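You operate a simulated robot arm through the tools that you are given. There is no shell and no other tool. Be economical: measure what you need, move in short steps, check, and stop when the job is done.

You run a simulated two-armed robot. Do the job below in one go: nothing can be reset, and whatever is moved stays where it is left.

TASK
On the worktop, fold the dish cloth in half.
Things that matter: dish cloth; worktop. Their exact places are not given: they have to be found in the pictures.

The check looks at the end state, three seconds after you hand in, the way a careful person would. Anything else that was tipped, shoved, dropped, spilled or broken makes it a failure. Flat cloth is picked up by pressing the open fingertips on it (5 to 10 N) and closing them slowly along it; thin cloth reads only 2 to 8 mm in the jaws.

THE ROBOT
Two 7-joint arms with two-finger parallel grippers on one trunk, on a base that drives. Base frame: it is fixed to the floor where the robot stands at the start and does not move with it; the origin is under the middle of the robot, x ahead of it, y to its left, z up. Readings come in mm, degrees, newtons and seconds.
The left shoulder is at the start at [70, 134, 1201], the right one opposite. Places, roughly: worktop [500, 0, 900]. Payload 1.57 kg a hand.
The tool frame of a hand sits at the grasp point between the pads (the TCP): z along the fingers, y along the line on which they close. The tips reach 30 mm beyond it. Largest opening 80 mm; finger width 17, thickness 12; the body of the gripper, 40 by 82 mm, starts 80 mm behind the TCP.
Orientation is told as [roll, pitch, yaw] about the base's x, y, z axes, in that order, counted from this pose: with the fingers straight down and closing along the base's y, the tool's x points along the base's -x, its y along +y and its z along -z.

THE INTERFACE
- The arms move only by the tool jog_arm. It takes "left_increments", "right_increments" or both (then of equal length, played together; a hand with none holds still); each is a list of rows, each a list of 7 numbers: the shift along the base's x, y, z in mm, then the turn, a rotation vector about the base's x, y, z in rad, then the gripper command, from -1 (shut) to 1 (fully open), values between in proportion. In form: [[tx, ty, tz, ax, ay, az, jaw], ...]. A call has 1 to 12 rows; each row shifts and turns the commanded pose from where the row before left it. Rows are played at 5 a second. More than 50 mm and 8.6 degrees between two rows, or a gripper value outside its range, and nothing of the call is played. Where a pose cannot be reached the arm comes as near as it can. A force on the tool above 40 N (or 10 N above the force at the start of the call, whichever is more), or a blocked arm, ends the call early, and 0.2 s more pass. Each finger travels about 153 mm/s and halts on what it meets, pressing with about 31 N; the grip force reading is that of the motor and also rises with nothing between the fingers. The clock runs only during rows and for 0.2 s after the last one: add rows that do not move to give the fingers time. It gives the time, the measured TCP pose, the force on the tool (base axes), the opening and the grip force at its end, in the units of the frame above (readings bear some noise), and new pictures: "pictures" is both (left out), scene, wrist or none (wrist: the cameras of the hands that moved).
- Cameras (640 x 400 px; columns grow to the right, rows downward): "scene" is now at [121.4, -1.4, 1401.4]; the picture's right is [0.00, -1.00, 0.00], its down [-0.81, -0.00, -0.58] and it looks along [0.58, 0.00, -0.81] (base axes); focal length 252 px, centre (320, 200). "left" rides on the left gripper at [72, 7, -122] in its tool frame; the picture's right is [-0.09, 1.00, 0.00], its down [-0.84, -0.08, -0.54] and it looks along [-0.54, -0.05, 0.84] (tool axes); focal length 238 px, centre (320, 200). "right" rides on the right gripper at [72, -7, -122] in its tool frame; the picture's right is [0.09, 1.00, 0.00], its down [-0.84, 0.08, -0.54] and it looks along [-0.54, 0.05, 0.84] (tool axes); focal length 238 px, centre (320, 200).
- lift_body(by): slides the trunk up (or, below 0, down) by that many mm; the arms and the scene camera ride with it, the base frame stays. It gives what a move gives, with no picture.
- base_move(legs): drives the robot by 1 to 6 legs, each [ahead, left, turn to the left] in mm, mm and degrees, along the robot's own axes; the way and the turn of a leg run together, so that a leg with both is an arc; at most 1500 mm and 180 degrees a leg. The arms and the cameras ride along, it lands a little off, and it stops where it bumps. It gives what a move gives, and a new picture of the scene camera.
- pan_tilt(pan, tilt): turns the head with the scene camera to pan (to the left, within 86 degrees either way) and tilt (down, from -29 to 69), counted from straight ahead of the robot. It gives what a move gives, and a new picture of the scene camera.
- locate(camera, pixels): for up to 12 pixels [column, row] of the newest picture of that camera ("zoom" is the newest enlarged one), the place [x, y, z] in the base frame of the surface seen there, good to about 2 mm. The clock stands still meanwhile.
- zoom(camera, box): a new picture of the part [left, top, right, bottom] of that camera's present view, enlarged. The clock stands still meanwhile.
- job_done(): hands the job in; it is judged then, once.

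Work in short steps. Measure before you move; look again where a grasp or a placing could have gone wrong, and mend it. You have 80 turns and 170 pictures in all, those below and enlarged ones among them. Open the grippers and draw the arms clear of the work before you hand the job in, unless the task says otherwise; then end with one line.

The tools are called as a command line: name --argument value ..., lists and objects as JSON in quotes. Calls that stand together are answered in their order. jog_arm: Moves the arms, as the interface text tells. Its arguments: {"type":"object","properties":{"left_increments":{"type":"array","items":{"type":"array","items":{"type":"number"}}},"right_increments":{"type":"array","items":{"type":"array","items":{"type":"number"}}},"pictures":{"type":"string","enum":["both","scene","wrist","none"]}},"required":[]} The other tools are called the same way: lift_body (by) slides the trunk up or down; base_move (legs) drives the base; pan_tilt (pan, tilt) turns the head that bears the scene camera; locate (camera, pixels) gives the place of the surface under pixels of a picture; zoom (camera, box) takes an enlarged picture of a part of a camera's view; job_done () hands the job in.

At the start:

```text
t: 0.0
left_tcp_pos: [474.6, 249.0, 1077.3]
left_ee_rot: [0.0, 0.0, 0.0]
left_wrist_force: [-1.2, 0.1, 0.2]
left_gripper_width: 79.8
left_finger_force: 0.1
right_tcp_pos: [414.5, -172.1, 1101.8]
right_ee_rot: [0.1, 0.0, 0.0]
right_wrist_force: [0.0, 0.1, -0.3]
right_gripper_width: 80.1
right_finger_force: 0.0
trunk travel left (down, up): [-775.0, 165.0]
robot x, y, heading: [2.1, -3.3, 0.0]
head pan, tilt: [0.0, 54.4]
```

scene: 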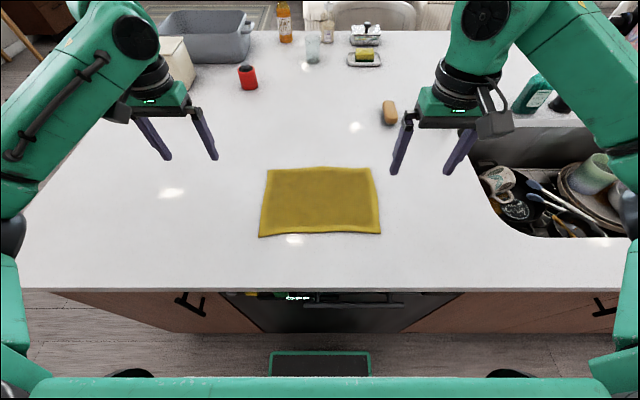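
right: 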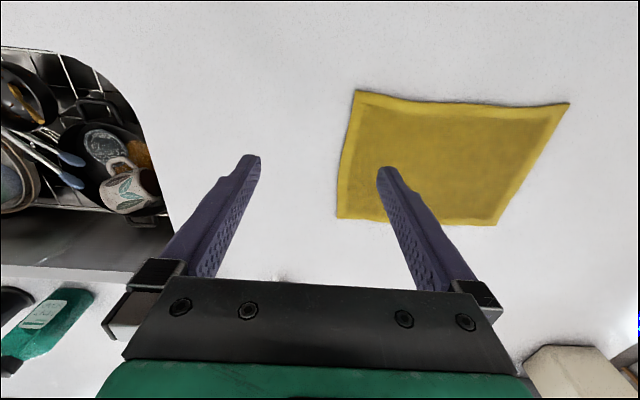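
left: 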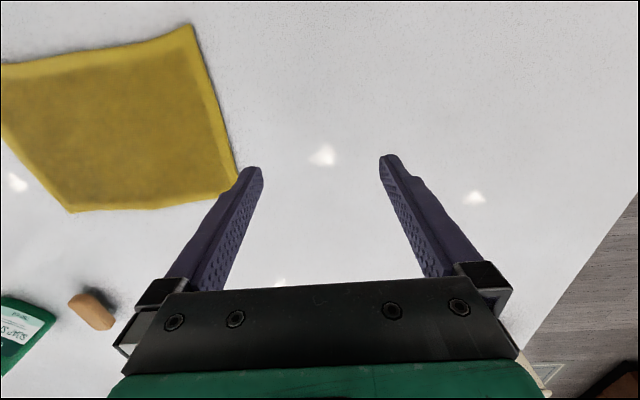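

The cloth lies at about pixels (267,170), (371,167), (381,234), (259,237) in the scene. I measure its corners and the worktop beside them.

locate --camera "scene" --pixels '[[268, 171], [370, 168], [380, 233], [260, 236], [320, 167], [320, 233], [320, 200], [264, 205], [375, 200], [240, 205], [320, 250], [400, 200]]'

zoom --camera "scene" --box '[240, 150, 400, 250]'

```text
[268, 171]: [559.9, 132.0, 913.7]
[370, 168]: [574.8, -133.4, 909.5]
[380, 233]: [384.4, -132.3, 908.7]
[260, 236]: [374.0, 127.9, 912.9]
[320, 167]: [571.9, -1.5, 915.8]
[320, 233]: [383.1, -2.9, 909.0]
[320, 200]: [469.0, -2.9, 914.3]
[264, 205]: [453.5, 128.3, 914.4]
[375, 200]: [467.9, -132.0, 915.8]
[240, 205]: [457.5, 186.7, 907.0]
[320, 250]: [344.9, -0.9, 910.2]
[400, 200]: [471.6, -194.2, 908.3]
```

```text
4.00 times, centred on (320, 200) of scene
```

zoom: 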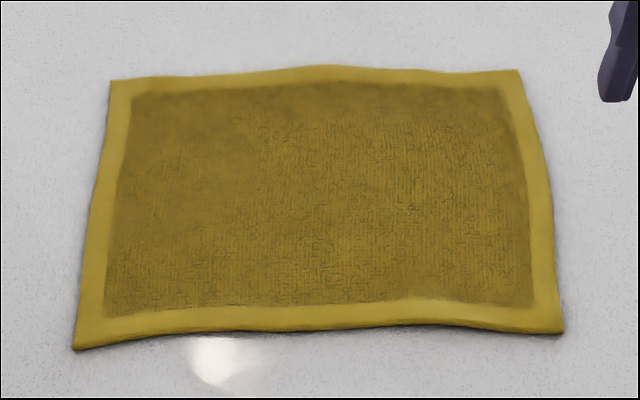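

The cloth spans about x 374–575 and y ±132, on a top at z≈909. I'll fold the far edge towards the robot, so I bring both half-open hands above the two far corners.

jog_arm --left_increments '[[15, -28.2, -22.4, 0, 0, 0, 0], [15, -28.2, -22.4, 0, 0, 0, 0], [15, -28.2, -22.4, 0, 0, 0, 0], [15, -28.2, -22.4, 0, 0, 0, 0], [15, -28.2, -22.4, 0, 0, 0, 0], [0, 0, 0, 0, 0, 0, 0]]' --right_increments '[[29.4, 12, -27.4, 0, 0, 0, 0], [29.4, 12, -27.4, 0, 0, 0, 0], [29.4, 12, -27.4, 0, 0, 0, 0], [29.4, 12, -27.4, 0, 0, 0, 0], [29.4, 12, -27.4, 0, 0, 0, 0], [0, 0, 0, 0, 0, 0, 0]]'

```text
t: 1.4
left_tcp_pos: [549.5, 107.6, 966.1]
left_ee_rot: [0.0, 0.0, 0.0]
left_wrist_force: [0.5, -0.5, 0.2]
left_gripper_width: 40.0
left_finger_force: 0.1
right_tcp_pos: [562.1, -111.8, 964.0]
right_ee_rot: [0.0, -0.1, 0.1]
right_wrist_force: [0.1, 0.1, 1.5]
right_gripper_width: 40.0
right_finger_force: 0.1
trunk travel left (down, up): [-775.0, 165.0]
robot x, y, heading: [1.9, 2.1, 0.0]
head pan, tilt: [0.0, 54.4]
```

scene: 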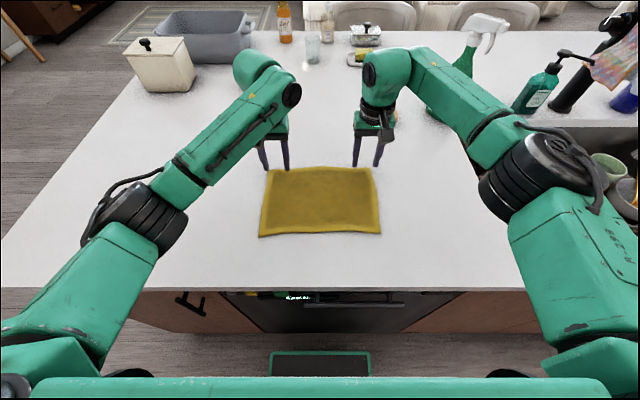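
right: 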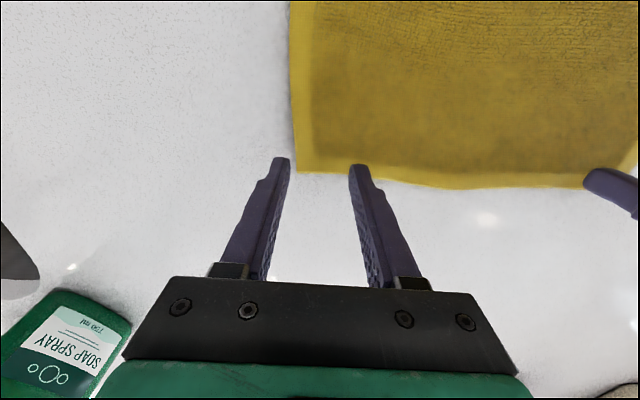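
left: 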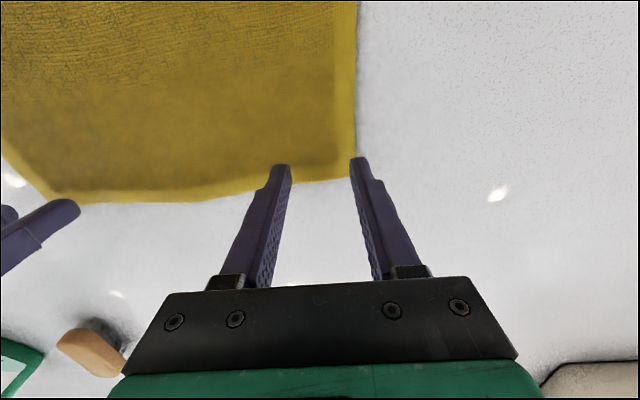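

The tips sit close to the corners; I measure the corners precisely in the wrist pictures: right (297,171), left (355,178).

locate --camera "right" --pixels '[[298, 169], [330, 171], [400, 181], [292, 60], [500, 186]]'

locate --camera "left" --pixels '[[350, 150], [320, 180], [240, 190], [356, 60], [130, 200]]'

```text
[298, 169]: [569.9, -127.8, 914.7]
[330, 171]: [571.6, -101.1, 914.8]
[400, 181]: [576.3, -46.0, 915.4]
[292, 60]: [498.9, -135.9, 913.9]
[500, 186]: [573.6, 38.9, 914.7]
```

```text
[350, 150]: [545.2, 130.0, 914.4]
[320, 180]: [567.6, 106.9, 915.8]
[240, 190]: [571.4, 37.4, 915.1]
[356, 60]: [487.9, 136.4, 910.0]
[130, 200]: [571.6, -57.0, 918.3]
```

Far edge is at x≈571 (right) and ≈567 (left). I shift hands to about y=±98, narrow to 28 mm and come down to just touch.

jog_arm --left_increments '[[4.5, -9.6, 0, 0, 0, 0, -0.3], [0, 0, -10, 0, 0, 0, -0.3], [0, 0, -10, 0, 0, 0, -0.3], [0, 0, -3, 0, 0, 0, -0.3], [0, 0, 0, 0, 0, 0, -0.3]]' --right_increments '[[-2, 13.8, 0, 0, 0, 0, -0.3], [0, 0, -10, 0, 0, 0, -0.3], [0, 0, -8, 0, 0, 0, -0.3], [0, 0, -3, 0, 0, 0, -0.3], [0, 0, 0, 0, 0, 0, -0.3]]' --pictures "wrist"

```text
t: 2.6
left_tcp_pos: [555.1, 99.5, 943.3]
left_ee_rot: [0.0, -0.3, 0.1]
left_wrist_force: [1.7, 0.6, 9.1]
left_gripper_width: 27.9
left_finger_force: 0.0
right_tcp_pos: [558.5, -98.4, 945.2]
right_ee_rot: [0.0, 0.0, 0.0]
right_wrist_force: [0.3, -1.0, 1.0]
right_gripper_width: 28.2
right_finger_force: 0.1
trunk travel left (down, up): [-775.0, 165.0]
robot x, y, heading: [-0.6, -1.4, -0.1]
head pan, tilt: [0.0, 54.4]
```

right: 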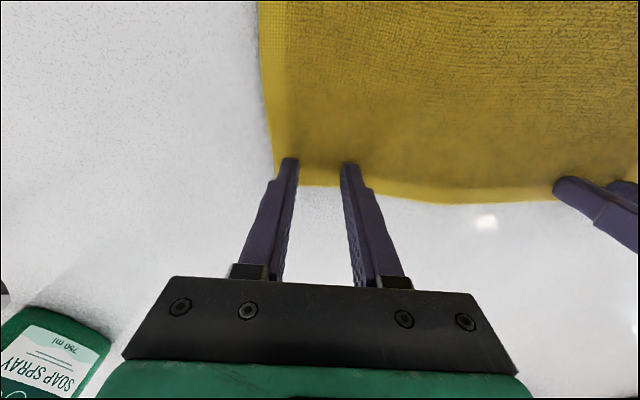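
left: 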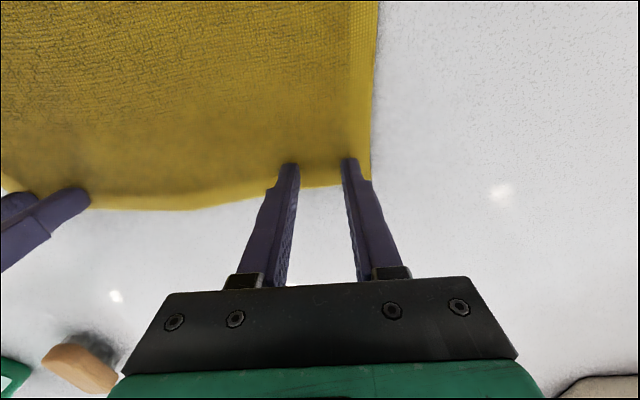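

Left presses with 9 N; right has only 1 N. I press the right down a little more.

jog_arm --right_increments '[[0, 0, -1.5, 0, 0, 0, -0.3], [0, 0, -1, 0, 0, 0, -0.3], [0, 0, 0, 0, 0, 0, -0.3]]' --pictures "none"

```text
t: 3.4
left_tcp_pos: [554.0, 99.2, 943.4]
left_ee_rot: [0.1, -0.2, 0.0]
left_wrist_force: [2.5, 0.8, 11.6]
left_gripper_width: 27.8
left_finger_force: 0.1
right_tcp_pos: [559.6, -98.9, 943.1]
right_ee_rot: [0.0, -0.1, 0.0]
right_wrist_force: [0.6, -1.5, 4.3]
right_gripper_width: 27.9
right_finger_force: 0.2
trunk travel left (down, up): [-775.0, 165.0]
robot x, y, heading: [-2.0, -2.1, 0.1]
head pan, tilt: [0.0, 54.4]
```

Left 11.6 N, right 4.3 N. I ease left by 0.5 mm, press right 1 mm, and close both slowly.

jog_arm --left_increments '[[0, 0, 0.6, 0, 0, 0, -0.3], [0, 0, 0, 0, 0, 0, -0.4], [0, 0, 0, 0, 0, 0, -0.5], [0, 0, 0, 0, 0, 0, -0.6], [0, 0, 0, 0, 0, 0, -0.7], [0, 0, 0, 0, 0, 0, -0.8], [0, 0, 0, 0, 0, 0, -0.9], [0, 0, 0, 0, 0, 0, -1], [0, 0, 0, 0, 0, 0, -1], [0, 0, 0, 0, 0, 0, -1]]' --right_increments '[[0, 0, -1.2, 0, 0, 0, -0.3], [0, 0, 0, 0, 0, 0, -0.4], [0, 0, 0, 0, 0, 0, -0.5], [0, 0, 0, 0, 0, 0, -0.6], [0, 0, 0, 0, 0, 0, -0.7], [0, 0, 0, 0, 0, 0, -0.8], [0, 0, 0, 0, 0, 0, -0.9], [0, 0, 0, 0, 0, 0, -1], [0, 0, 0, 0, 0, 0, -1], [0, 0, 0, 0, 0, 0, -1]]' --pictures "wrist"

```text
t: 5.6
left_tcp_pos: [553.7, 99.4, 943.2]
left_ee_rot: [-0.1, -0.1, 0.1]
left_wrist_force: [-0.3, -13.9, 4.2]
left_gripper_width: 4.1
left_finger_force: 24.7
right_tcp_pos: [557.7, -97.2, 944.5]
right_ee_rot: [0.1, -0.1, 0.1]
right_wrist_force: [-0.5, 15.0, 10.1]
right_gripper_width: 3.9
right_finger_force: 24.8
trunk travel left (down, up): [-775.0, 165.0]
robot x, y, heading: [1.2, -4.4, -0.0]
head pan, tilt: [0.0, 54.4]
```

right: 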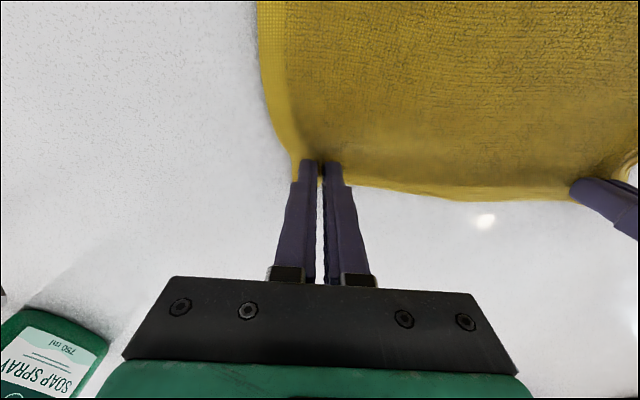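
left: 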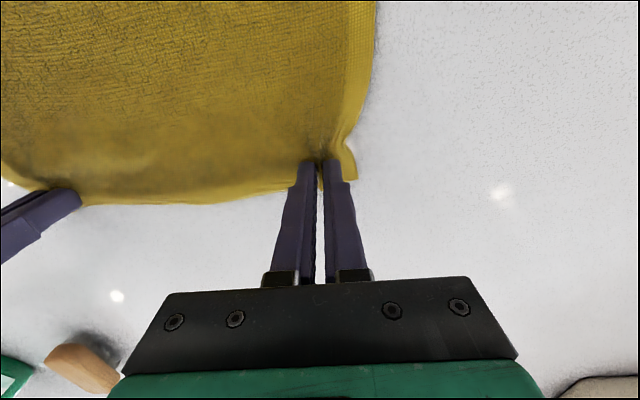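

Both read 4 mm with cloth between, stretched about 14 N between the hands. I relax inward slightly and lift 40 mm to verify.

jog_arm --left_increments '[[0, -3, 5, 0, 0, 0, -1], [-2, -2, 10, 0, 0, 0, -1], [-5, 0, 12, 0, 0, 0, -1], [-7, 0, 12, 0, 0, 0, -1]]' --right_increments '[[0, 3, 5, 0, 0, 0, -1], [-2, 2, 10, 0, 0, 0, -1], [-5, 0, 12, 0, 0, 0, -1], [-7, 0, 12, 0, 0, 0, -1]]'

```text
t: 6.6
left_tcp_pos: [540.5, 93.2, 982.1]
left_ee_rot: [0.2, -0.1, 0.2]
left_wrist_force: [-0.3, -3.0, 0.3]
left_gripper_width: 4.2
left_finger_force: 25.1
right_tcp_pos: [544.9, -92.8, 982.4]
right_ee_rot: [-0.1, 0.0, 0.0]
right_wrist_force: [-0.1, 2.8, -0.5]
right_gripper_width: 4.1
right_finger_force: 24.6
trunk travel left (down, up): [-775.0, 165.0]
robot x, y, heading: [3.1, 0.6, -0.2]
head pan, tilt: [0.0, 54.4]
```

scene: 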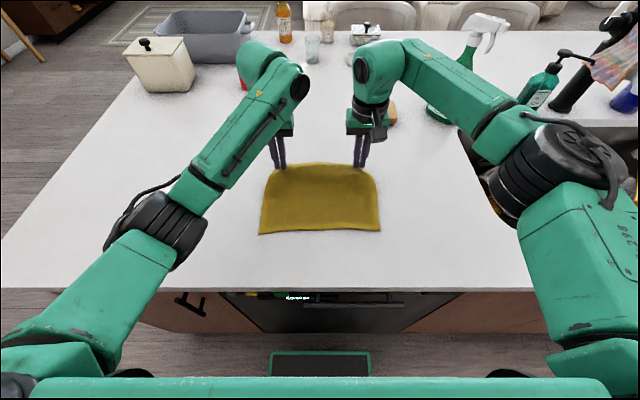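
right: 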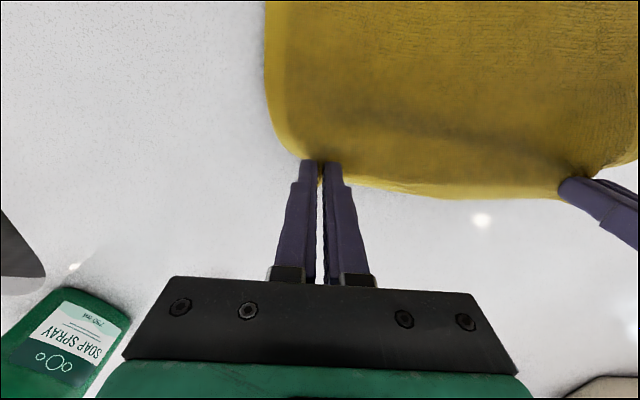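
left: 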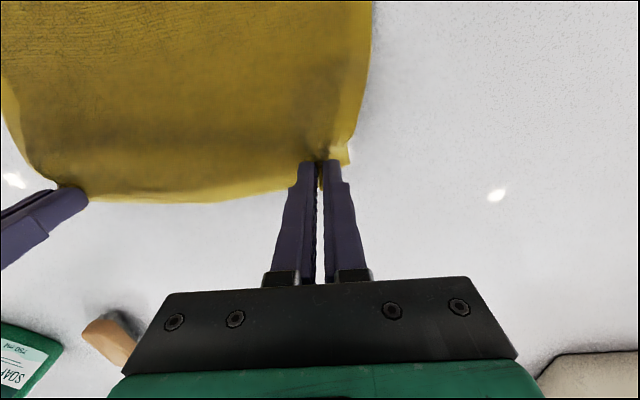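

The cloth is held by both hands. I carry it up and over in an arc towards the robot, tilting the fingers toward -x as it goes.

jog_arm --left_increments '[[-17.5, 0, 15.9, 0, 0.1, 0, -1], [-25, 0, 9.5, 0, 0.1, 0, -1], [-29.1, 0, 5.3, 0, 0.1, 0, -1], [-27.2, 0, -11.1, 0, 0.1, 0, -1]]' --right_increments '[[-15, 0, 15.9, 0, 0.1, 0, -1], [-24, 0, 9.5, 0, 0.1, 0, -1], [-28, 0, 5.3, 0, 0.1, 0, -1], [-26.5, 0, -11.1, 0, 0.1, 0, -1]]'

```text
t: 7.6
left_tcp_pos: [442.2, 94.4, 998.8]
left_ee_rot: [0.1, 23.0, 0.1]
left_wrist_force: [0.2, -4.0, 0.7]
left_gripper_width: 3.6
left_finger_force: 25.4
right_tcp_pos: [452.7, -93.8, 1000.6]
right_ee_rot: [0.0, 22.9, 0.0]
right_wrist_force: [0.7, 3.1, 0.2]
right_gripper_width: 3.5
right_finger_force: 25.0
trunk travel left (down, up): [-775.0, 165.0]
robot x, y, heading: [-1.7, -0.6, -0.1]
head pan, tilt: [0.0, 54.4]
```

scene: 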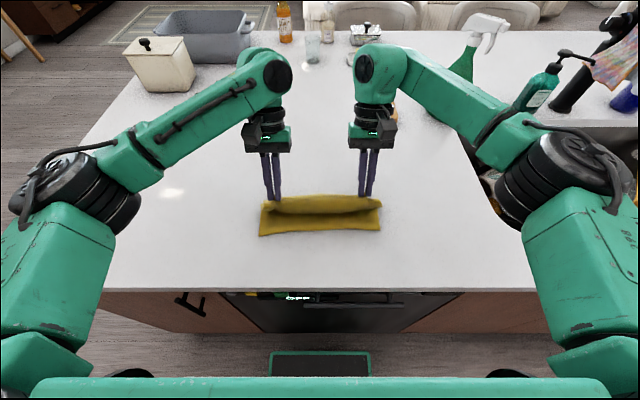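
right: 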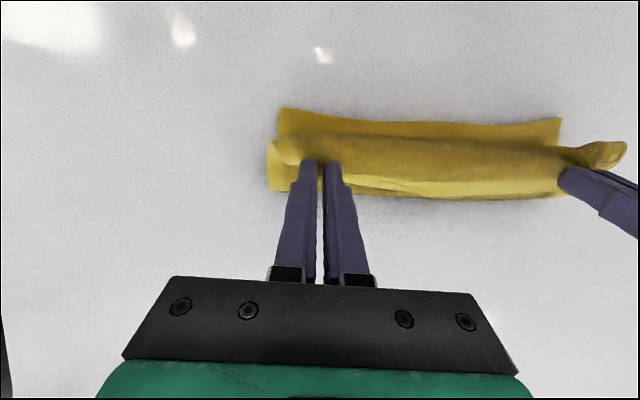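
left: 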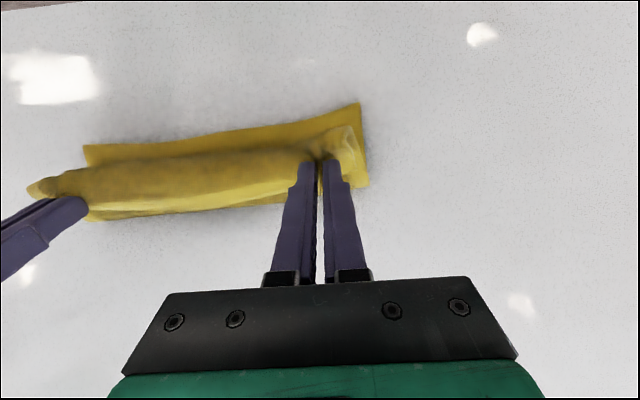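

Going well: the near edge stayed in place. I bring the edge down onto the near edge.

jog_arm --left_increments '[[-19.3, 0, -18, 0, 0.1, 0, -1], [-14, 0, -21, 0, 0.1, 0, -1], [-7, 0, -10, 0, 0, 0, -1], [0, 0, 0, 0, 0, 0, -1]]' --right_increments '[[-19.3, 0, -19, 0, 0.1, 0, -1], [-14, 0, -21, 0, 0.1, 0, -1], [-7, 0, -10, 0, 0, 0, -1], [0, 0, 0, 0, 0, 0, -1]]'

```text
t: 8.6
left_tcp_pos: [403.1, 94.3, 953.0]
left_ee_rot: [0.0, 34.4, 0.2]
left_wrist_force: [0.1, -3.3, 0.9]
left_gripper_width: 3.6
left_finger_force: 24.7
right_tcp_pos: [412.0, -93.6, 949.6]
right_ee_rot: [0.1, 34.4, 0.1]
right_wrist_force: [-0.2, 3.5, 3.9]
right_gripper_width: 3.7
right_finger_force: 24.3
trunk travel left (down, up): [-775.0, 165.0]
robot x, y, heading: [0.4, -2.1, 0.1]
head pan, tilt: [0.0, 54.4]
```

scene: 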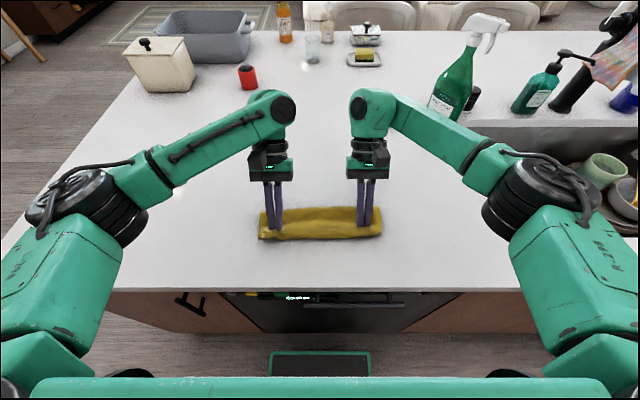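
right: 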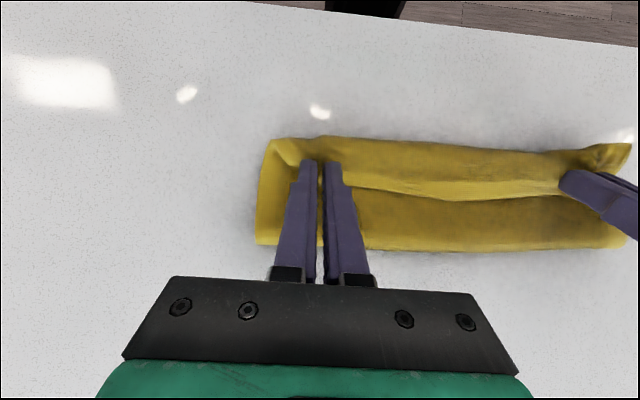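
left: 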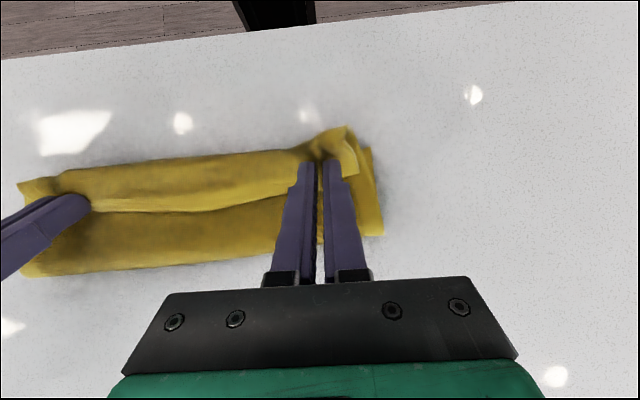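

Edges lie on each other. I lower a few mm to light contact and open slowly so the pleats spread back out.

jog_arm --left_increments '[[0, 2, -4, 0, 0, 0, -1], [0, 2, -1, 0, 0, 0, -1], [0, 0, 0, 0, 0, 0, -0.9], [0, 0, 0, 0, 0, 0, -0.75], [0, 0, 0, 0, 0, 0, -0.6], [0, 0, 0, 0, 0, 0, -0.45], [0, 0, 0, 0, 0, 0, -0.3], [0, 0, 0, 0, 0, 0, -0.3]]' --right_increments '[[0, -2, -2, 0, 0, 0, -1], [0, -2, -1, 0, 0, 0, -1], [0, 0, 0, 0, 0, 0, -0.9], [0, 0, 0, 0, 0, 0, -0.75], [0, 0, 0, 0, 0, 0, -0.6], [0, 0, 0, 0, 0, 0, -0.45], [0, 0, 0, 0, 0, 0, -0.3], [0, 0, 0, 0, 0, 0, -0.3]]' --pictures "wrist"

```text
t: 10.4
left_tcp_pos: [401.8, 97.6, 947.0]
left_ee_rot: [0.1, 34.3, 0.0]
left_wrist_force: [0.5, 0.9, 6.3]
left_gripper_width: 23.9
left_finger_force: 0.1
right_tcp_pos: [411.5, -97.9, 947.9]
right_ee_rot: [0.0, 34.4, 0.1]
right_wrist_force: [0.6, -0.5, 5.1]
right_gripper_width: 24.3
right_finger_force: 0.0
trunk travel left (down, up): [-775.0, 165.0]
robot x, y, heading: [-1.4, 2.1, 0.0]
head pan, tilt: [0.0, 54.4]
```

right: 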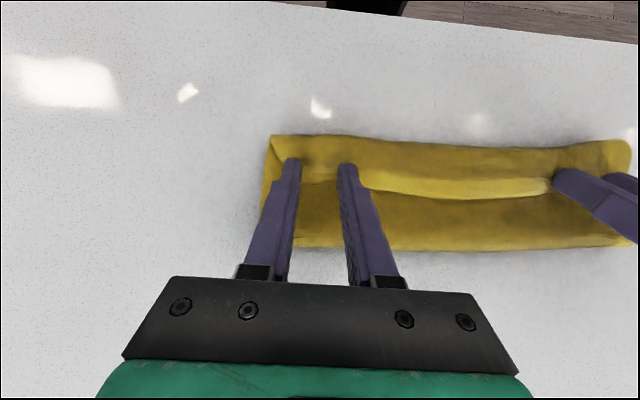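
left: 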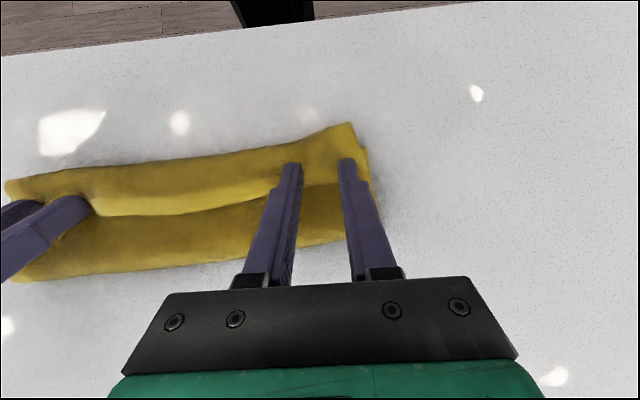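

Released cleanly; pleats spread out. I draw back along the fingers, then up and out to the sides.

jog_arm --left_increments '[[6, 0, 9, 0, 0, 0, -0.3], [14, 0, 21, 0, 0, 0, -0.3], [20, 0, 30, 0, 0, 0, -0.3], [0, 10, 45, 0, -0.1, 0, 0], [0, 35, 30, 0, -0.1, 0, 0.5], [0, 48, 10, 0, -0.1, 0, 1], [0, 48, 0, 0, -0.1, 0, 1], [0, 20, 0, 0, -0.1, 0, 1], [0, 0, 0, 0, -0.1, 0, 1]]' --right_increments '[[6, 0, 9, 0, 0, 0, -0.3], [14, 0, 21, 0, 0, 0, -0.3], [20, 0, 30, 0, 0, 0, -0.3], [0, -10, 45, 0, -0.1, 0, 0], [0, -35, 30, 0, -0.1, 0, 0.5], [0, -48, 10, 0, -0.1, 0, 1], [0, -48, 0, 0, -0.1, 0, 1], [0, 0, 0, 0, -0.1, 0, 1], [0, 0, 0, 0, -0.1, 0, 1]]' --pictures "scene"

zoom --camera "scene" --box '[240, 170, 400, 270]'

locate --camera "zoom" --pixels '[[320, 230]]'

```text
t: 12.4
left_tcp_pos: [440.1, 258.4, 1091.7]
left_ee_rot: [0.0, 0.0, -0.1]
left_wrist_force: [-0.4, -0.2, 0.5]
left_gripper_width: 80.1
left_finger_force: 0.2
right_tcp_pos: [451.2, -238.8, 1092.0]
right_ee_rot: [0.0, -0.3, -0.1]
right_wrist_force: [0.5, -0.9, -0.3]
right_gripper_width: 80.0
right_finger_force: 0.1
trunk travel left (down, up): [-775.0, 165.0]
robot x, y, heading: [-1.6, -1.5, 0.2]
head pan, tilt: [0.0, 54.4]
```

scene: 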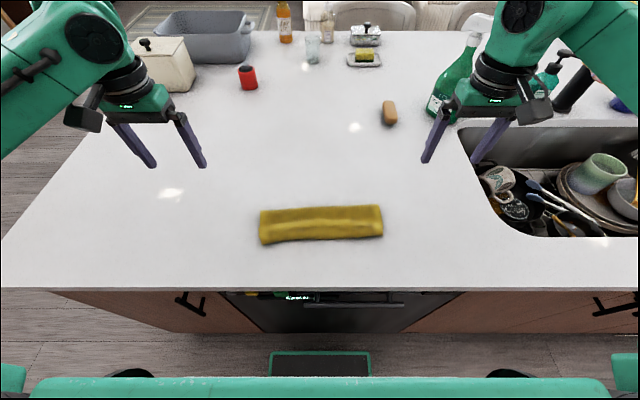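

```text
4.00 times, centred on (320, 220) of scene
```

zoom: 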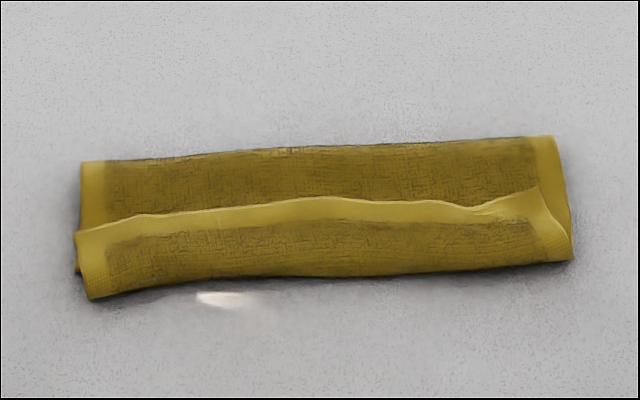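

```text
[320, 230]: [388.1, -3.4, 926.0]
```

The fold is not clean: a hem shows in the middle (zoom row ~205), as if the top layer's edge is curled back. I measure the profile and look closer.

locate --camera "zoom" --pixels '[[320, 145], [320, 152], [320, 175], [320, 193], [320, 200], [320, 215], [320, 250], [320, 270], [320, 278], [90, 295], [572, 258], [85, 165]]'

zoom --camera "scene" --box '[252, 200, 316, 250]'

zoom --camera "scene" --box '[330, 195, 394, 245]'

```text
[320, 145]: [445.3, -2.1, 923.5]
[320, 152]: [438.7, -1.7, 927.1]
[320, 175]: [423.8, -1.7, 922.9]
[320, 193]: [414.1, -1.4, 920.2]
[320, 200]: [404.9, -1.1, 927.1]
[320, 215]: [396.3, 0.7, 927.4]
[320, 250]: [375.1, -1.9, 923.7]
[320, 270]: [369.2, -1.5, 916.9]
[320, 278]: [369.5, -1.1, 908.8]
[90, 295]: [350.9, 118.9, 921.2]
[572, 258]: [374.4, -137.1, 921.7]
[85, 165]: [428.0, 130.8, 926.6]
```

```text
8.00 times, centred on (284, 225) of scene
```

zoom: 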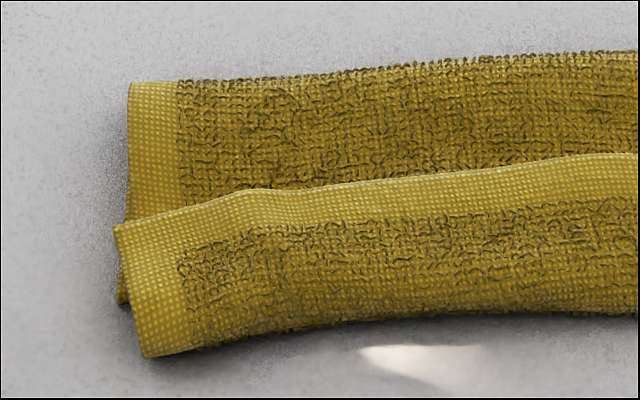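

```text
8.00 times, centred on (362, 220) of scene
```

zoom: 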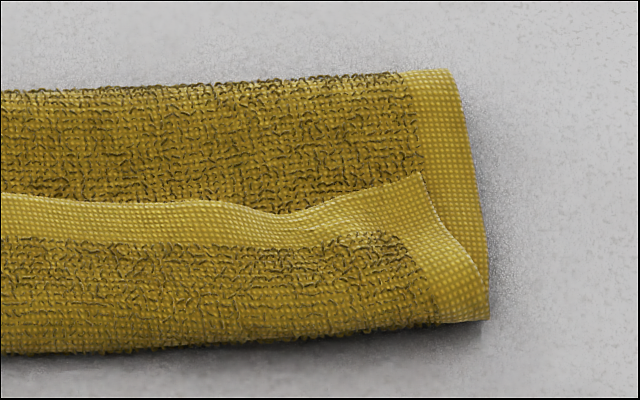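

The top layer's last ~38 mm (hem at x≈407, front crease at x≈369) is curled back toward the far side, so this is a Z-fold, because I tilted the fingers the wrong way. I'll re-grip that hem with the fingers closing along x, so I yaw both hands 90° above it (cameras outward).

locate --camera "scene" --pixels '[[264, 223], [268, 222], [284, 220], [292, 225], [344, 220], [356, 222], [364, 222], [371, 218], [364, 214], [340, 214], [284, 216]]'

jog_arm --left_increments '[[-1.4, -13.9, -6.4, 0, 0, -0.1428, 0], [-1.4, -13.9, -6.4, 0, 0, -0.1428, 0], [-1.4, -13.9, -6.4, 0, 0, -0.1428, 0], [-1.4, -13.9, -6.4, 0, 0, -0.1428, 0], [-1.4, -13.9, -6.4, 0, 0, -0.1428, 0], [-1.4, -13.9, -6.4, 0, 0, -0.1428, 0], [-1.4, -13.9, -6.4, 0, 0, -0.1428, 0], [-1.4, -13.9, -6.4, 0, 0, -0.1428, 0], [-1.4, -13.9, -6.4, 0, 0, -0.1428, 0], [-1.4, -13.9, -6.4, 0, 0, -0.1428, 0], [-1.4, -13.9, -6.4, 0, 0, -0.1428, 0], [0, 0, 0, 0, 0, 0, 0]]' --right_increments '[[-1.9, 12.2, -6.5, 0, 0, 0.1428, 0], [-1.9, 12.2, -6.5, 0, 0, 0.1428, 0], [-1.9, 12.2, -6.5, 0, 0, 0.1428, 0], [-1.9, 12.2, -6.5, 0, 0, 0.1428, 0], [-1.9, 12.2, -6.5, 0, 0, 0.1428, 0], [-1.9, 12.2, -6.5, 0, 0, 0.1428, 0], [-1.9, 12.2, -6.5, 0, 0, 0.1428, 0], [-1.9, 12.2, -6.5, 0, 0, 0.1428, 0], [-1.9, 12.2, -6.5, 0, 0, 0.1428, 0], [-1.9, 12.2, -6.5, 0, 0, 0.1428, 0], [-1.9, 12.2, -6.5, 0, 0, 0.1428, 0], [0, 0, 0, 0, 0, 0, 0]]'

```text
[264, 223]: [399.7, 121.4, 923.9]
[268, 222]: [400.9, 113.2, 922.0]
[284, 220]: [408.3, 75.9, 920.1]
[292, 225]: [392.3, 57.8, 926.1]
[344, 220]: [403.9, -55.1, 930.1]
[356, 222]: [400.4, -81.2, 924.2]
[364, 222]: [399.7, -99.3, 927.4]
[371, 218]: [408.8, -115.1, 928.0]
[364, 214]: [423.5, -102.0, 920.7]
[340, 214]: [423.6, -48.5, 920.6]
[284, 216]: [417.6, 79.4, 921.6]
```

```text
t: 15.0
left_tcp_pos: [426.9, 103.5, 1019.6]
left_ee_rot: [0.0, 0.1, -90.0]
left_wrist_force: [-0.2, -0.1, 0.0]
left_gripper_width: 39.9
left_finger_force: 0.0
right_tcp_pos: [427.5, -209.7, 1068.8]
right_ee_rot: [-9.2, -0.3, 33.1]
right_wrist_force: [-0.1, 0.2, -0.1]
right_gripper_width: 40.1
right_finger_force: 0.1
right hand out of reach, approached as far as the arm can: row 4, 5, 6, 7, 8, 9, 10, 11
trunk travel left (down, up): [-775.0, 165.0]
robot x, y, heading: [-0.4, -0.6, 0.0]
head pan, tilt: [0.0, 54.4]
```

scene: 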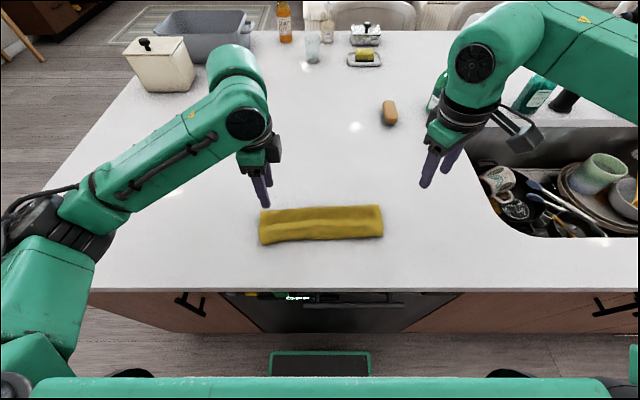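
right: 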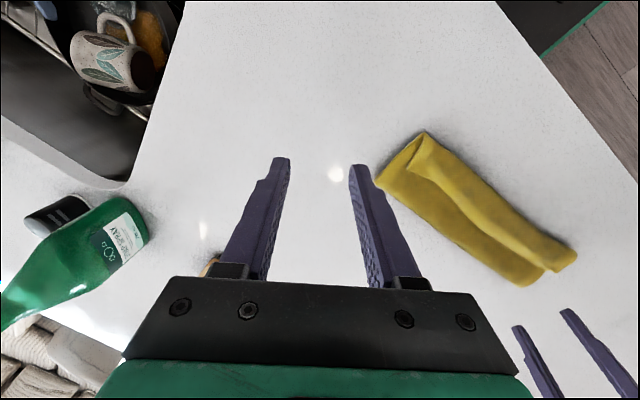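
left: 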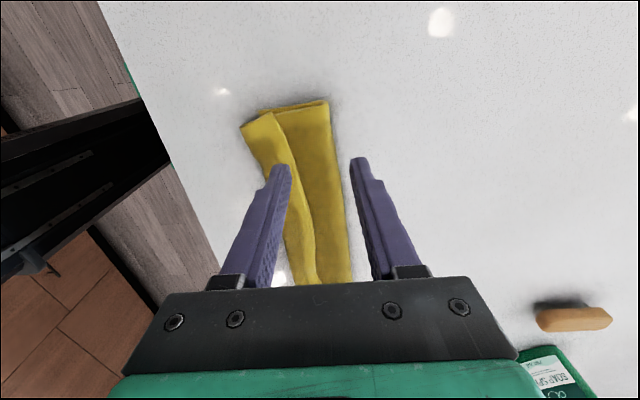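

The left hand reached its yaw, the right can't turn that way. I turn the right one the other way (toward yaw -90) while staying off to the side.

jog_arm --right_increments '[[0, 0, 0, 0, 0, -0.145, 0], [0, 0, 0, 0, 0, -0.145, 0], [0, 0, 0, 0, 0, -0.145, 0], [0, 0, 0, 0, 0, -0.145, 0], [0, 0, 0, 0, 0, -0.145, 0], [0, 0, 0, 0, 0, -0.145, 0], [0, 0, 0, 0, 0, -0.145, 0], [0, 0, 0, 0, 0, -0.145, 0], [0, 0, 0, 0, 0, -0.145, 0], [0, 0, 0, 0, 0, -0.145, 0], [0, 0, 0, 0, 0, -0.145, 0], [0, 0, 0, 0, 0, -0.145, 0]]' --pictures "none"

```text
t: 17.6
left_tcp_pos: [425.9, 104.9, 1021.0]
left_ee_rot: [0.1, 0.0, -89.9]
left_wrist_force: [0.2, -0.2, -0.4]
left_gripper_width: 40.2
left_finger_force: 0.1
right_tcp_pos: [428.2, -207.8, 1069.4]
right_ee_rot: [-9.2, -0.3, -66.8]
right_wrist_force: [-0.3, -0.5, -0.2]
right_gripper_width: 39.9
right_finger_force: 0.1
trunk travel left (down, up): [-775.0, 165.0]
robot x, y, heading: [3.8, 0.1, -0.0]
head pan, tilt: [0.0, 54.4]
```

Right is at yaw -67. I finish its yaw to -90, give both hands ~11° of tilt (outer finger lower, matching the step of the flap), and bring them above the hem.

jog_arm --left_increments '[[-5, 0, 0, 0, 0.1, 0, -0.45], [-5, 0, 0, 0, 0.1, 0, -0.45], [-12, -4.5, 0, 0, 0, 0, -0.45], [0, 0, -25, 0, 0, 0, -0.45], [0, 0, -20, 0, 0, 0, -0.45], [0, 0, 0, 0, 0, 0, -0.45], [0, 0, 0, 0, 0, 0, -0.45]]' --right_increments '[[0, 20, -10, 0, 0, -0.135, -0.45], [0, 20, -10, 0, 0, -0.135, -0.45], [0, 20, -10, 0, 0, -0.135, -0.45], [-10, 24, -10, 0, 0.04, 0, -0.45], [-11, 24, -14, 0, 0, 0, -0.45], [0, 0, -20, 0, 0, 0, -0.45], [0, 0, -20, 0, 0, 0, -0.45]]'

```text
t: 19.2
left_tcp_pos: [405.7, 102.3, 976.9]
left_ee_rot: [-11.5, 0.1, -90.0]
left_wrist_force: [-0.1, 0.4, 0.2]
left_gripper_width: 22.1
left_finger_force: 0.1
right_tcp_pos: [407.6, -100.7, 974.6]
right_ee_rot: [-11.4, -0.3, -89.8]
right_wrist_force: [-0.1, 0.3, -0.2]
right_gripper_width: 21.9
right_finger_force: 0.2
trunk travel left (down, up): [-775.0, 165.0]
robot x, y, heading: [-0.4, 2.4, -0.0]
head pan, tilt: [0.0, 54.4]
```

scene: 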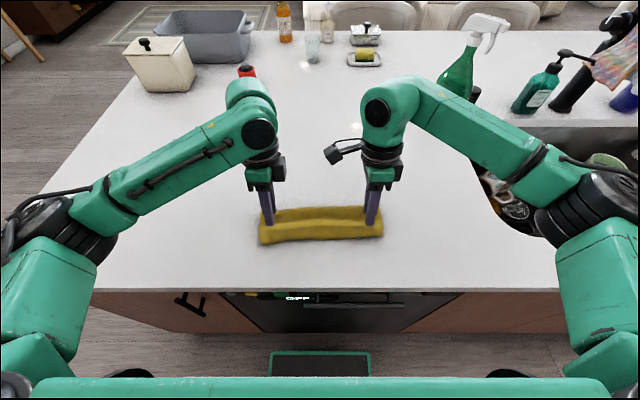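
right: 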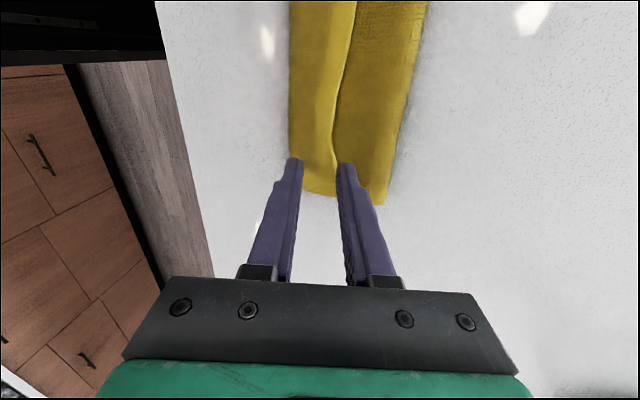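
left: 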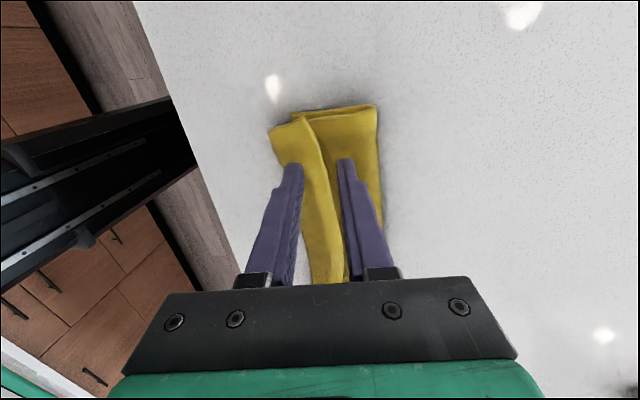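

Both hands straddle the hem as wanted. I lower to light contact.

jog_arm --left_increments '[[0, 0, -10, 0, 0, 0, -0.45], [0, 0, -10, 0, 0, 0, -0.45], [0, 0, -2, 0, 0, 0, -0.45], [0, 0, 0, 0, 0, 0, -0.45]]' --right_increments '[[0, 0, -10, 0, 0, 0, -0.45], [0, 0, -10, 0, 0, 0, -0.45], [0, 0, -2, 0, 0, 0, -0.45], [0, 0, 0, 0, 0, 0, -0.45]]' --pictures "wrist"

```text
t: 20.2
left_tcp_pos: [405.5, 101.8, 955.1]
left_ee_rot: [-11.5, 0.0, -89.9]
left_wrist_force: [0.9, -0.4, 0.1]
left_gripper_width: 21.9
left_finger_force: 0.0
right_tcp_pos: [408.0, -100.2, 953.1]
right_ee_rot: [-11.5, -0.3, -89.8]
right_wrist_force: [1.0, 0.3, 0.5]
right_gripper_width: 22.1
right_finger_force: 0.1
trunk travel left (down, up): [-775.0, 165.0]
robot x, y, heading: [-4.5, 1.4, -0.2]
head pan, tilt: [0.0, 54.4]
```

right: 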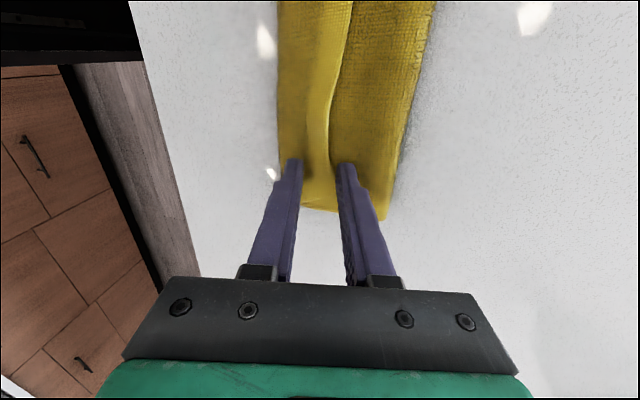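
left: 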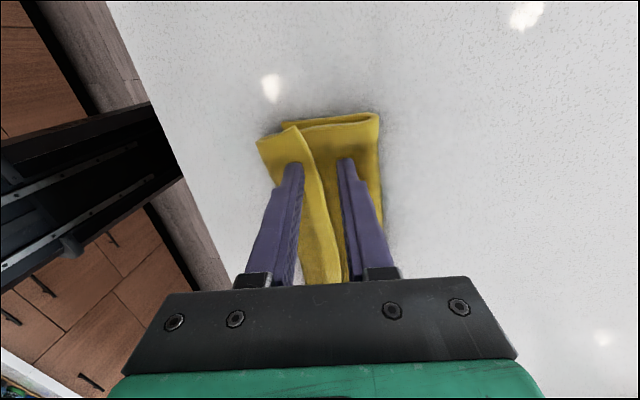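

Almost no force yet. Lower a few mm more.

jog_arm --left_increments '[[0, 0, -2.5, 0, 0, 0, -0.45], [0, 0, -2.5, 0, 0, 0, -0.45], [0, 0, 0, 0, 0, 0, -0.45]]' --right_increments '[[0, 0, -2, 0, 0, 0, -0.45], [0, 0, -2, 0, 0, 0, -0.45], [0, 0, 0, 0, 0, 0, -0.45]]' --pictures "none"

```text
t: 21.0
left_tcp_pos: [405.2, 101.5, 950.6]
left_ee_rot: [-11.4, 0.0, -90.0]
left_wrist_force: [0.4, 0.3, 1.4]
left_gripper_width: 21.9
left_finger_force: 0.1
right_tcp_pos: [406.4, -100.7, 949.5]
right_ee_rot: [-11.5, -0.3, -89.8]
right_wrist_force: [1.2, 0.2, 3.9]
right_gripper_width: 21.9
right_finger_force: 0.0
trunk travel left (down, up): [-775.0, 165.0]
robot x, y, heading: [2.3, -0.5, -0.1]
head pan, tilt: [0.0, 54.4]
```

Light contact. I press left 1.5 mm more, right 0.5 mm, and close slowly.

jog_arm --left_increments '[[0, 0, -1.5, 0, 0, 0, -0.45], [0, 0, 0, 0, 0, 0, -0.55], [0, 0, 0, 0, 0, 0, -0.65], [0, 0, 0, 0, 0, 0, -0.75], [0, 0, 0, 0, 0, 0, -0.85], [0, 0, 0, 0, 0, 0, -1], [0, 0, 0, 0, 0, 0, -1], [0, 0, 0, 0, 0, 0, -1]]' --right_increments '[[0, 0, -0.5, 0, 0, 0, -0.45], [0, 0, 0, 0, 0, 0, -0.55], [0, 0, 0, 0, 0, 0, -0.65], [0, 0, 0, 0, 0, 0, -0.75], [0, 0, 0, 0, 0, 0, -0.85], [0, 0, 0, 0, 0, 0, -1], [0, 0, 0, 0, 0, 0, -1], [0, 0, 0, 0, 0, 0, -1]]' --pictures "wrist"

```text
t: 22.8
left_tcp_pos: [405.8, 101.2, 949.1]
left_ee_rot: [-11.4, 0.1, -89.9]
left_wrist_force: [0.7, -0.8, 3.2]
left_gripper_width: 0.2
left_finger_force: 21.3
right_tcp_pos: [406.7, -100.7, 949.0]
right_ee_rot: [-11.4, -0.3, -89.8]
right_wrist_force: [-0.4, 0.3, 2.5]
right_gripper_width: 2.3
right_finger_force: 23.7
trunk travel left (down, up): [-775.0, 165.0]
robot x, y, heading: [-1.7, 3.5, 0.2]
head pan, tilt: [0.0, 54.4]
```

right: 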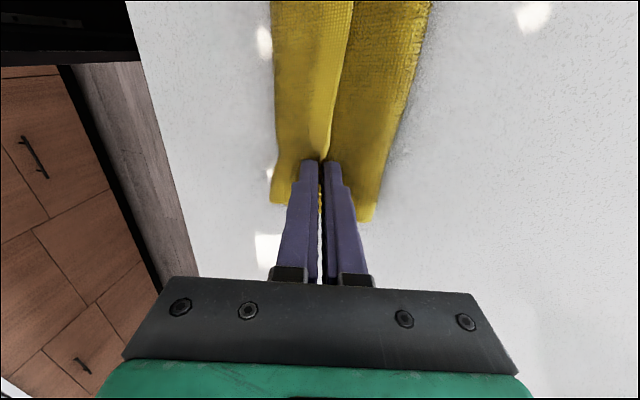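
left: 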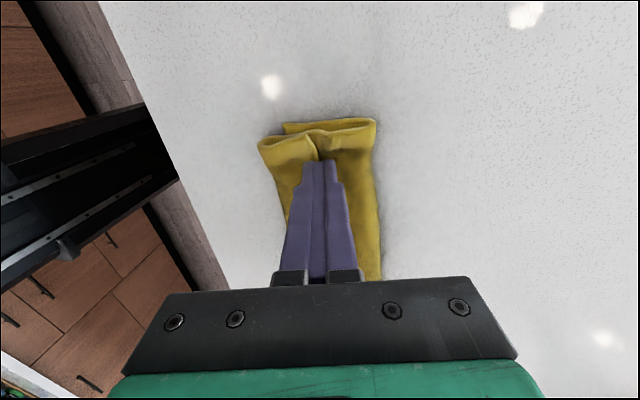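

Right holds a single layer (2.3 mm); left missed (0.2 mm). I raise the left, open it and look.

jog_arm --left_increments '[[0, 0, 6, 0, 0, 0, -1], [0, 0, 6, 0, 0, 0, -0.7], [0, 0, 0, 0, 0, 0, -0.4], [0, 0, 0, 0, 0, 0, -0.4]]' --pictures "wrist"

zoom --camera "left" --box '[220, 100, 420, 225]'

```text
t: 23.8
left_tcp_pos: [404.6, 101.4, 960.1]
left_ee_rot: [-11.5, -0.1, -90.0]
left_wrist_force: [0.5, 1.2, 0.5]
left_gripper_width: 24.3
left_finger_force: 0.0
right_tcp_pos: [406.3, -100.7, 949.1]
right_ee_rot: [-11.5, -0.3, -89.9]
right_wrist_force: [0.8, 0.2, 2.6]
right_gripper_width: 2.4
right_finger_force: 24.0
trunk travel left (down, up): [-775.0, 165.0]
robot x, y, heading: [0.4, 3.2, -0.1]
head pan, tilt: [0.0, 54.4]
```

left: 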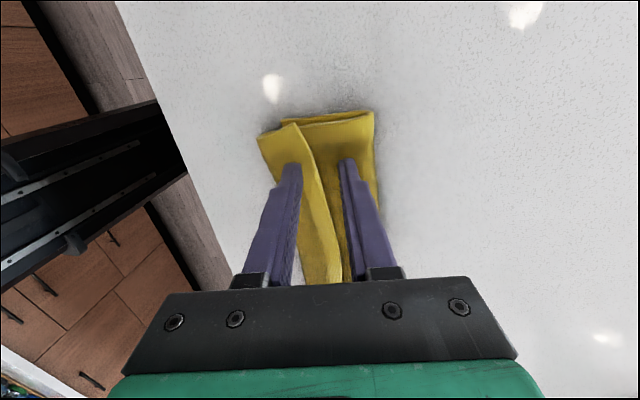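

```text
3.20 times, centred on (320, 162) of left
```

zoom: 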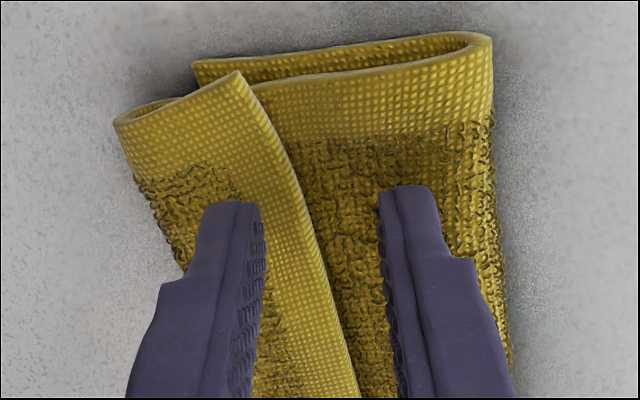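

The hem is between the fingers with the outer finger ~12 mm beyond it. I shift 5 mm toward -x, press deeper, then close.

jog_arm --left_increments '[[-4, 0, -5, 0, 0, 0, -0.45], [0, 0, -5, 0, 0, 0, -0.45], [0, 0, -3, 0, 0, 0, -0.45], [0, 0, -1.5, 0, 0, 0, -0.45], [0, 0, 0, 0, 0, 0, -0.45]]' --pictures "none"

```text
t: 25.0
left_tcp_pos: [399.4, 101.5, 947.0]
left_ee_rot: [-11.2, -0.1, -89.9]
left_wrist_force: [4.4, 1.9, 22.2]
left_gripper_width: 21.6
left_finger_force: 0.0
right_tcp_pos: [404.9, -100.3, 949.6]
right_ee_rot: [-11.4, -0.3, -89.8]
right_wrist_force: [1.0, 0.8, 1.9]
right_gripper_width: 1.9
right_finger_force: 23.9
trunk travel left (down, up): [-775.0, 165.0]
robot x, y, heading: [-1.6, -1.0, 0.3]
head pan, tilt: [0.0, 54.4]
```

22 N is too much; I ease 1.5 mm, then close slowly.

jog_arm --left_increments '[[0, 0, 1.3, 0, 0, 0, -0.45], [0, 0, 0, 0, 0, 0, -0.55], [0, 0, 0, 0, 0, 0, -0.65], [0, 0, 0, 0, 0, 0, -0.75], [0, 0, 0, 0, 0, 0, -0.85], [0, 0, 0, 0, 0, 0, -0.95], [0, 0, 0, 0, 0, 0, -1], [0, 0, 0, 0, 0, 0, -1]]' --pictures "wrist"

```text
t: 26.8
left_tcp_pos: [397.8, 101.6, 948.5]
left_ee_rot: [-11.4, 0.0, -90.0]
left_wrist_force: [-1.0, -1.3, 9.9]
left_gripper_width: 5.3
left_finger_force: 25.9
right_tcp_pos: [405.6, -100.2, 949.8]
right_ee_rot: [-11.2, -0.4, -89.8]
right_wrist_force: [-0.3, -0.1, 2.3]
right_gripper_width: 2.3
right_finger_force: 23.9
trunk travel left (down, up): [-775.0, 165.0]
robot x, y, heading: [0.9, -1.6, 0.0]
head pan, tilt: [0.0, 54.4]
```

left: 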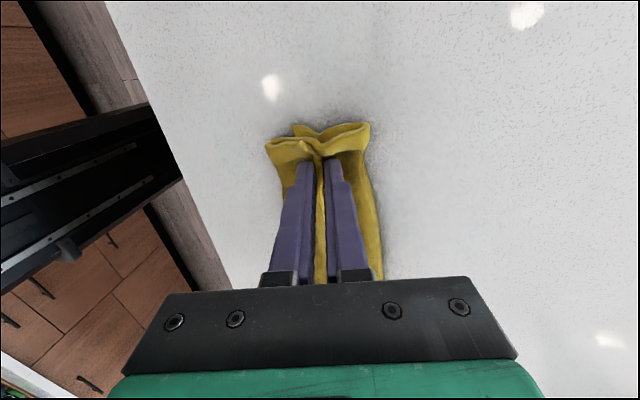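

Left reads 5.3 mm – possibly the lower layer too. I look closely.

zoom --camera "left" --box '[240, 100, 400, 200]'

```text
4.00 times, centred on (320, 150) of left
```

zoom: 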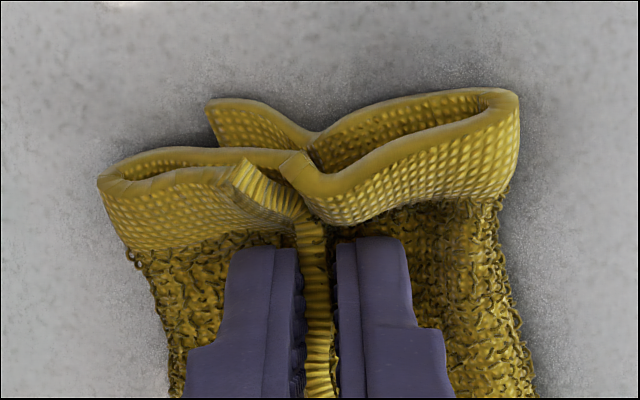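

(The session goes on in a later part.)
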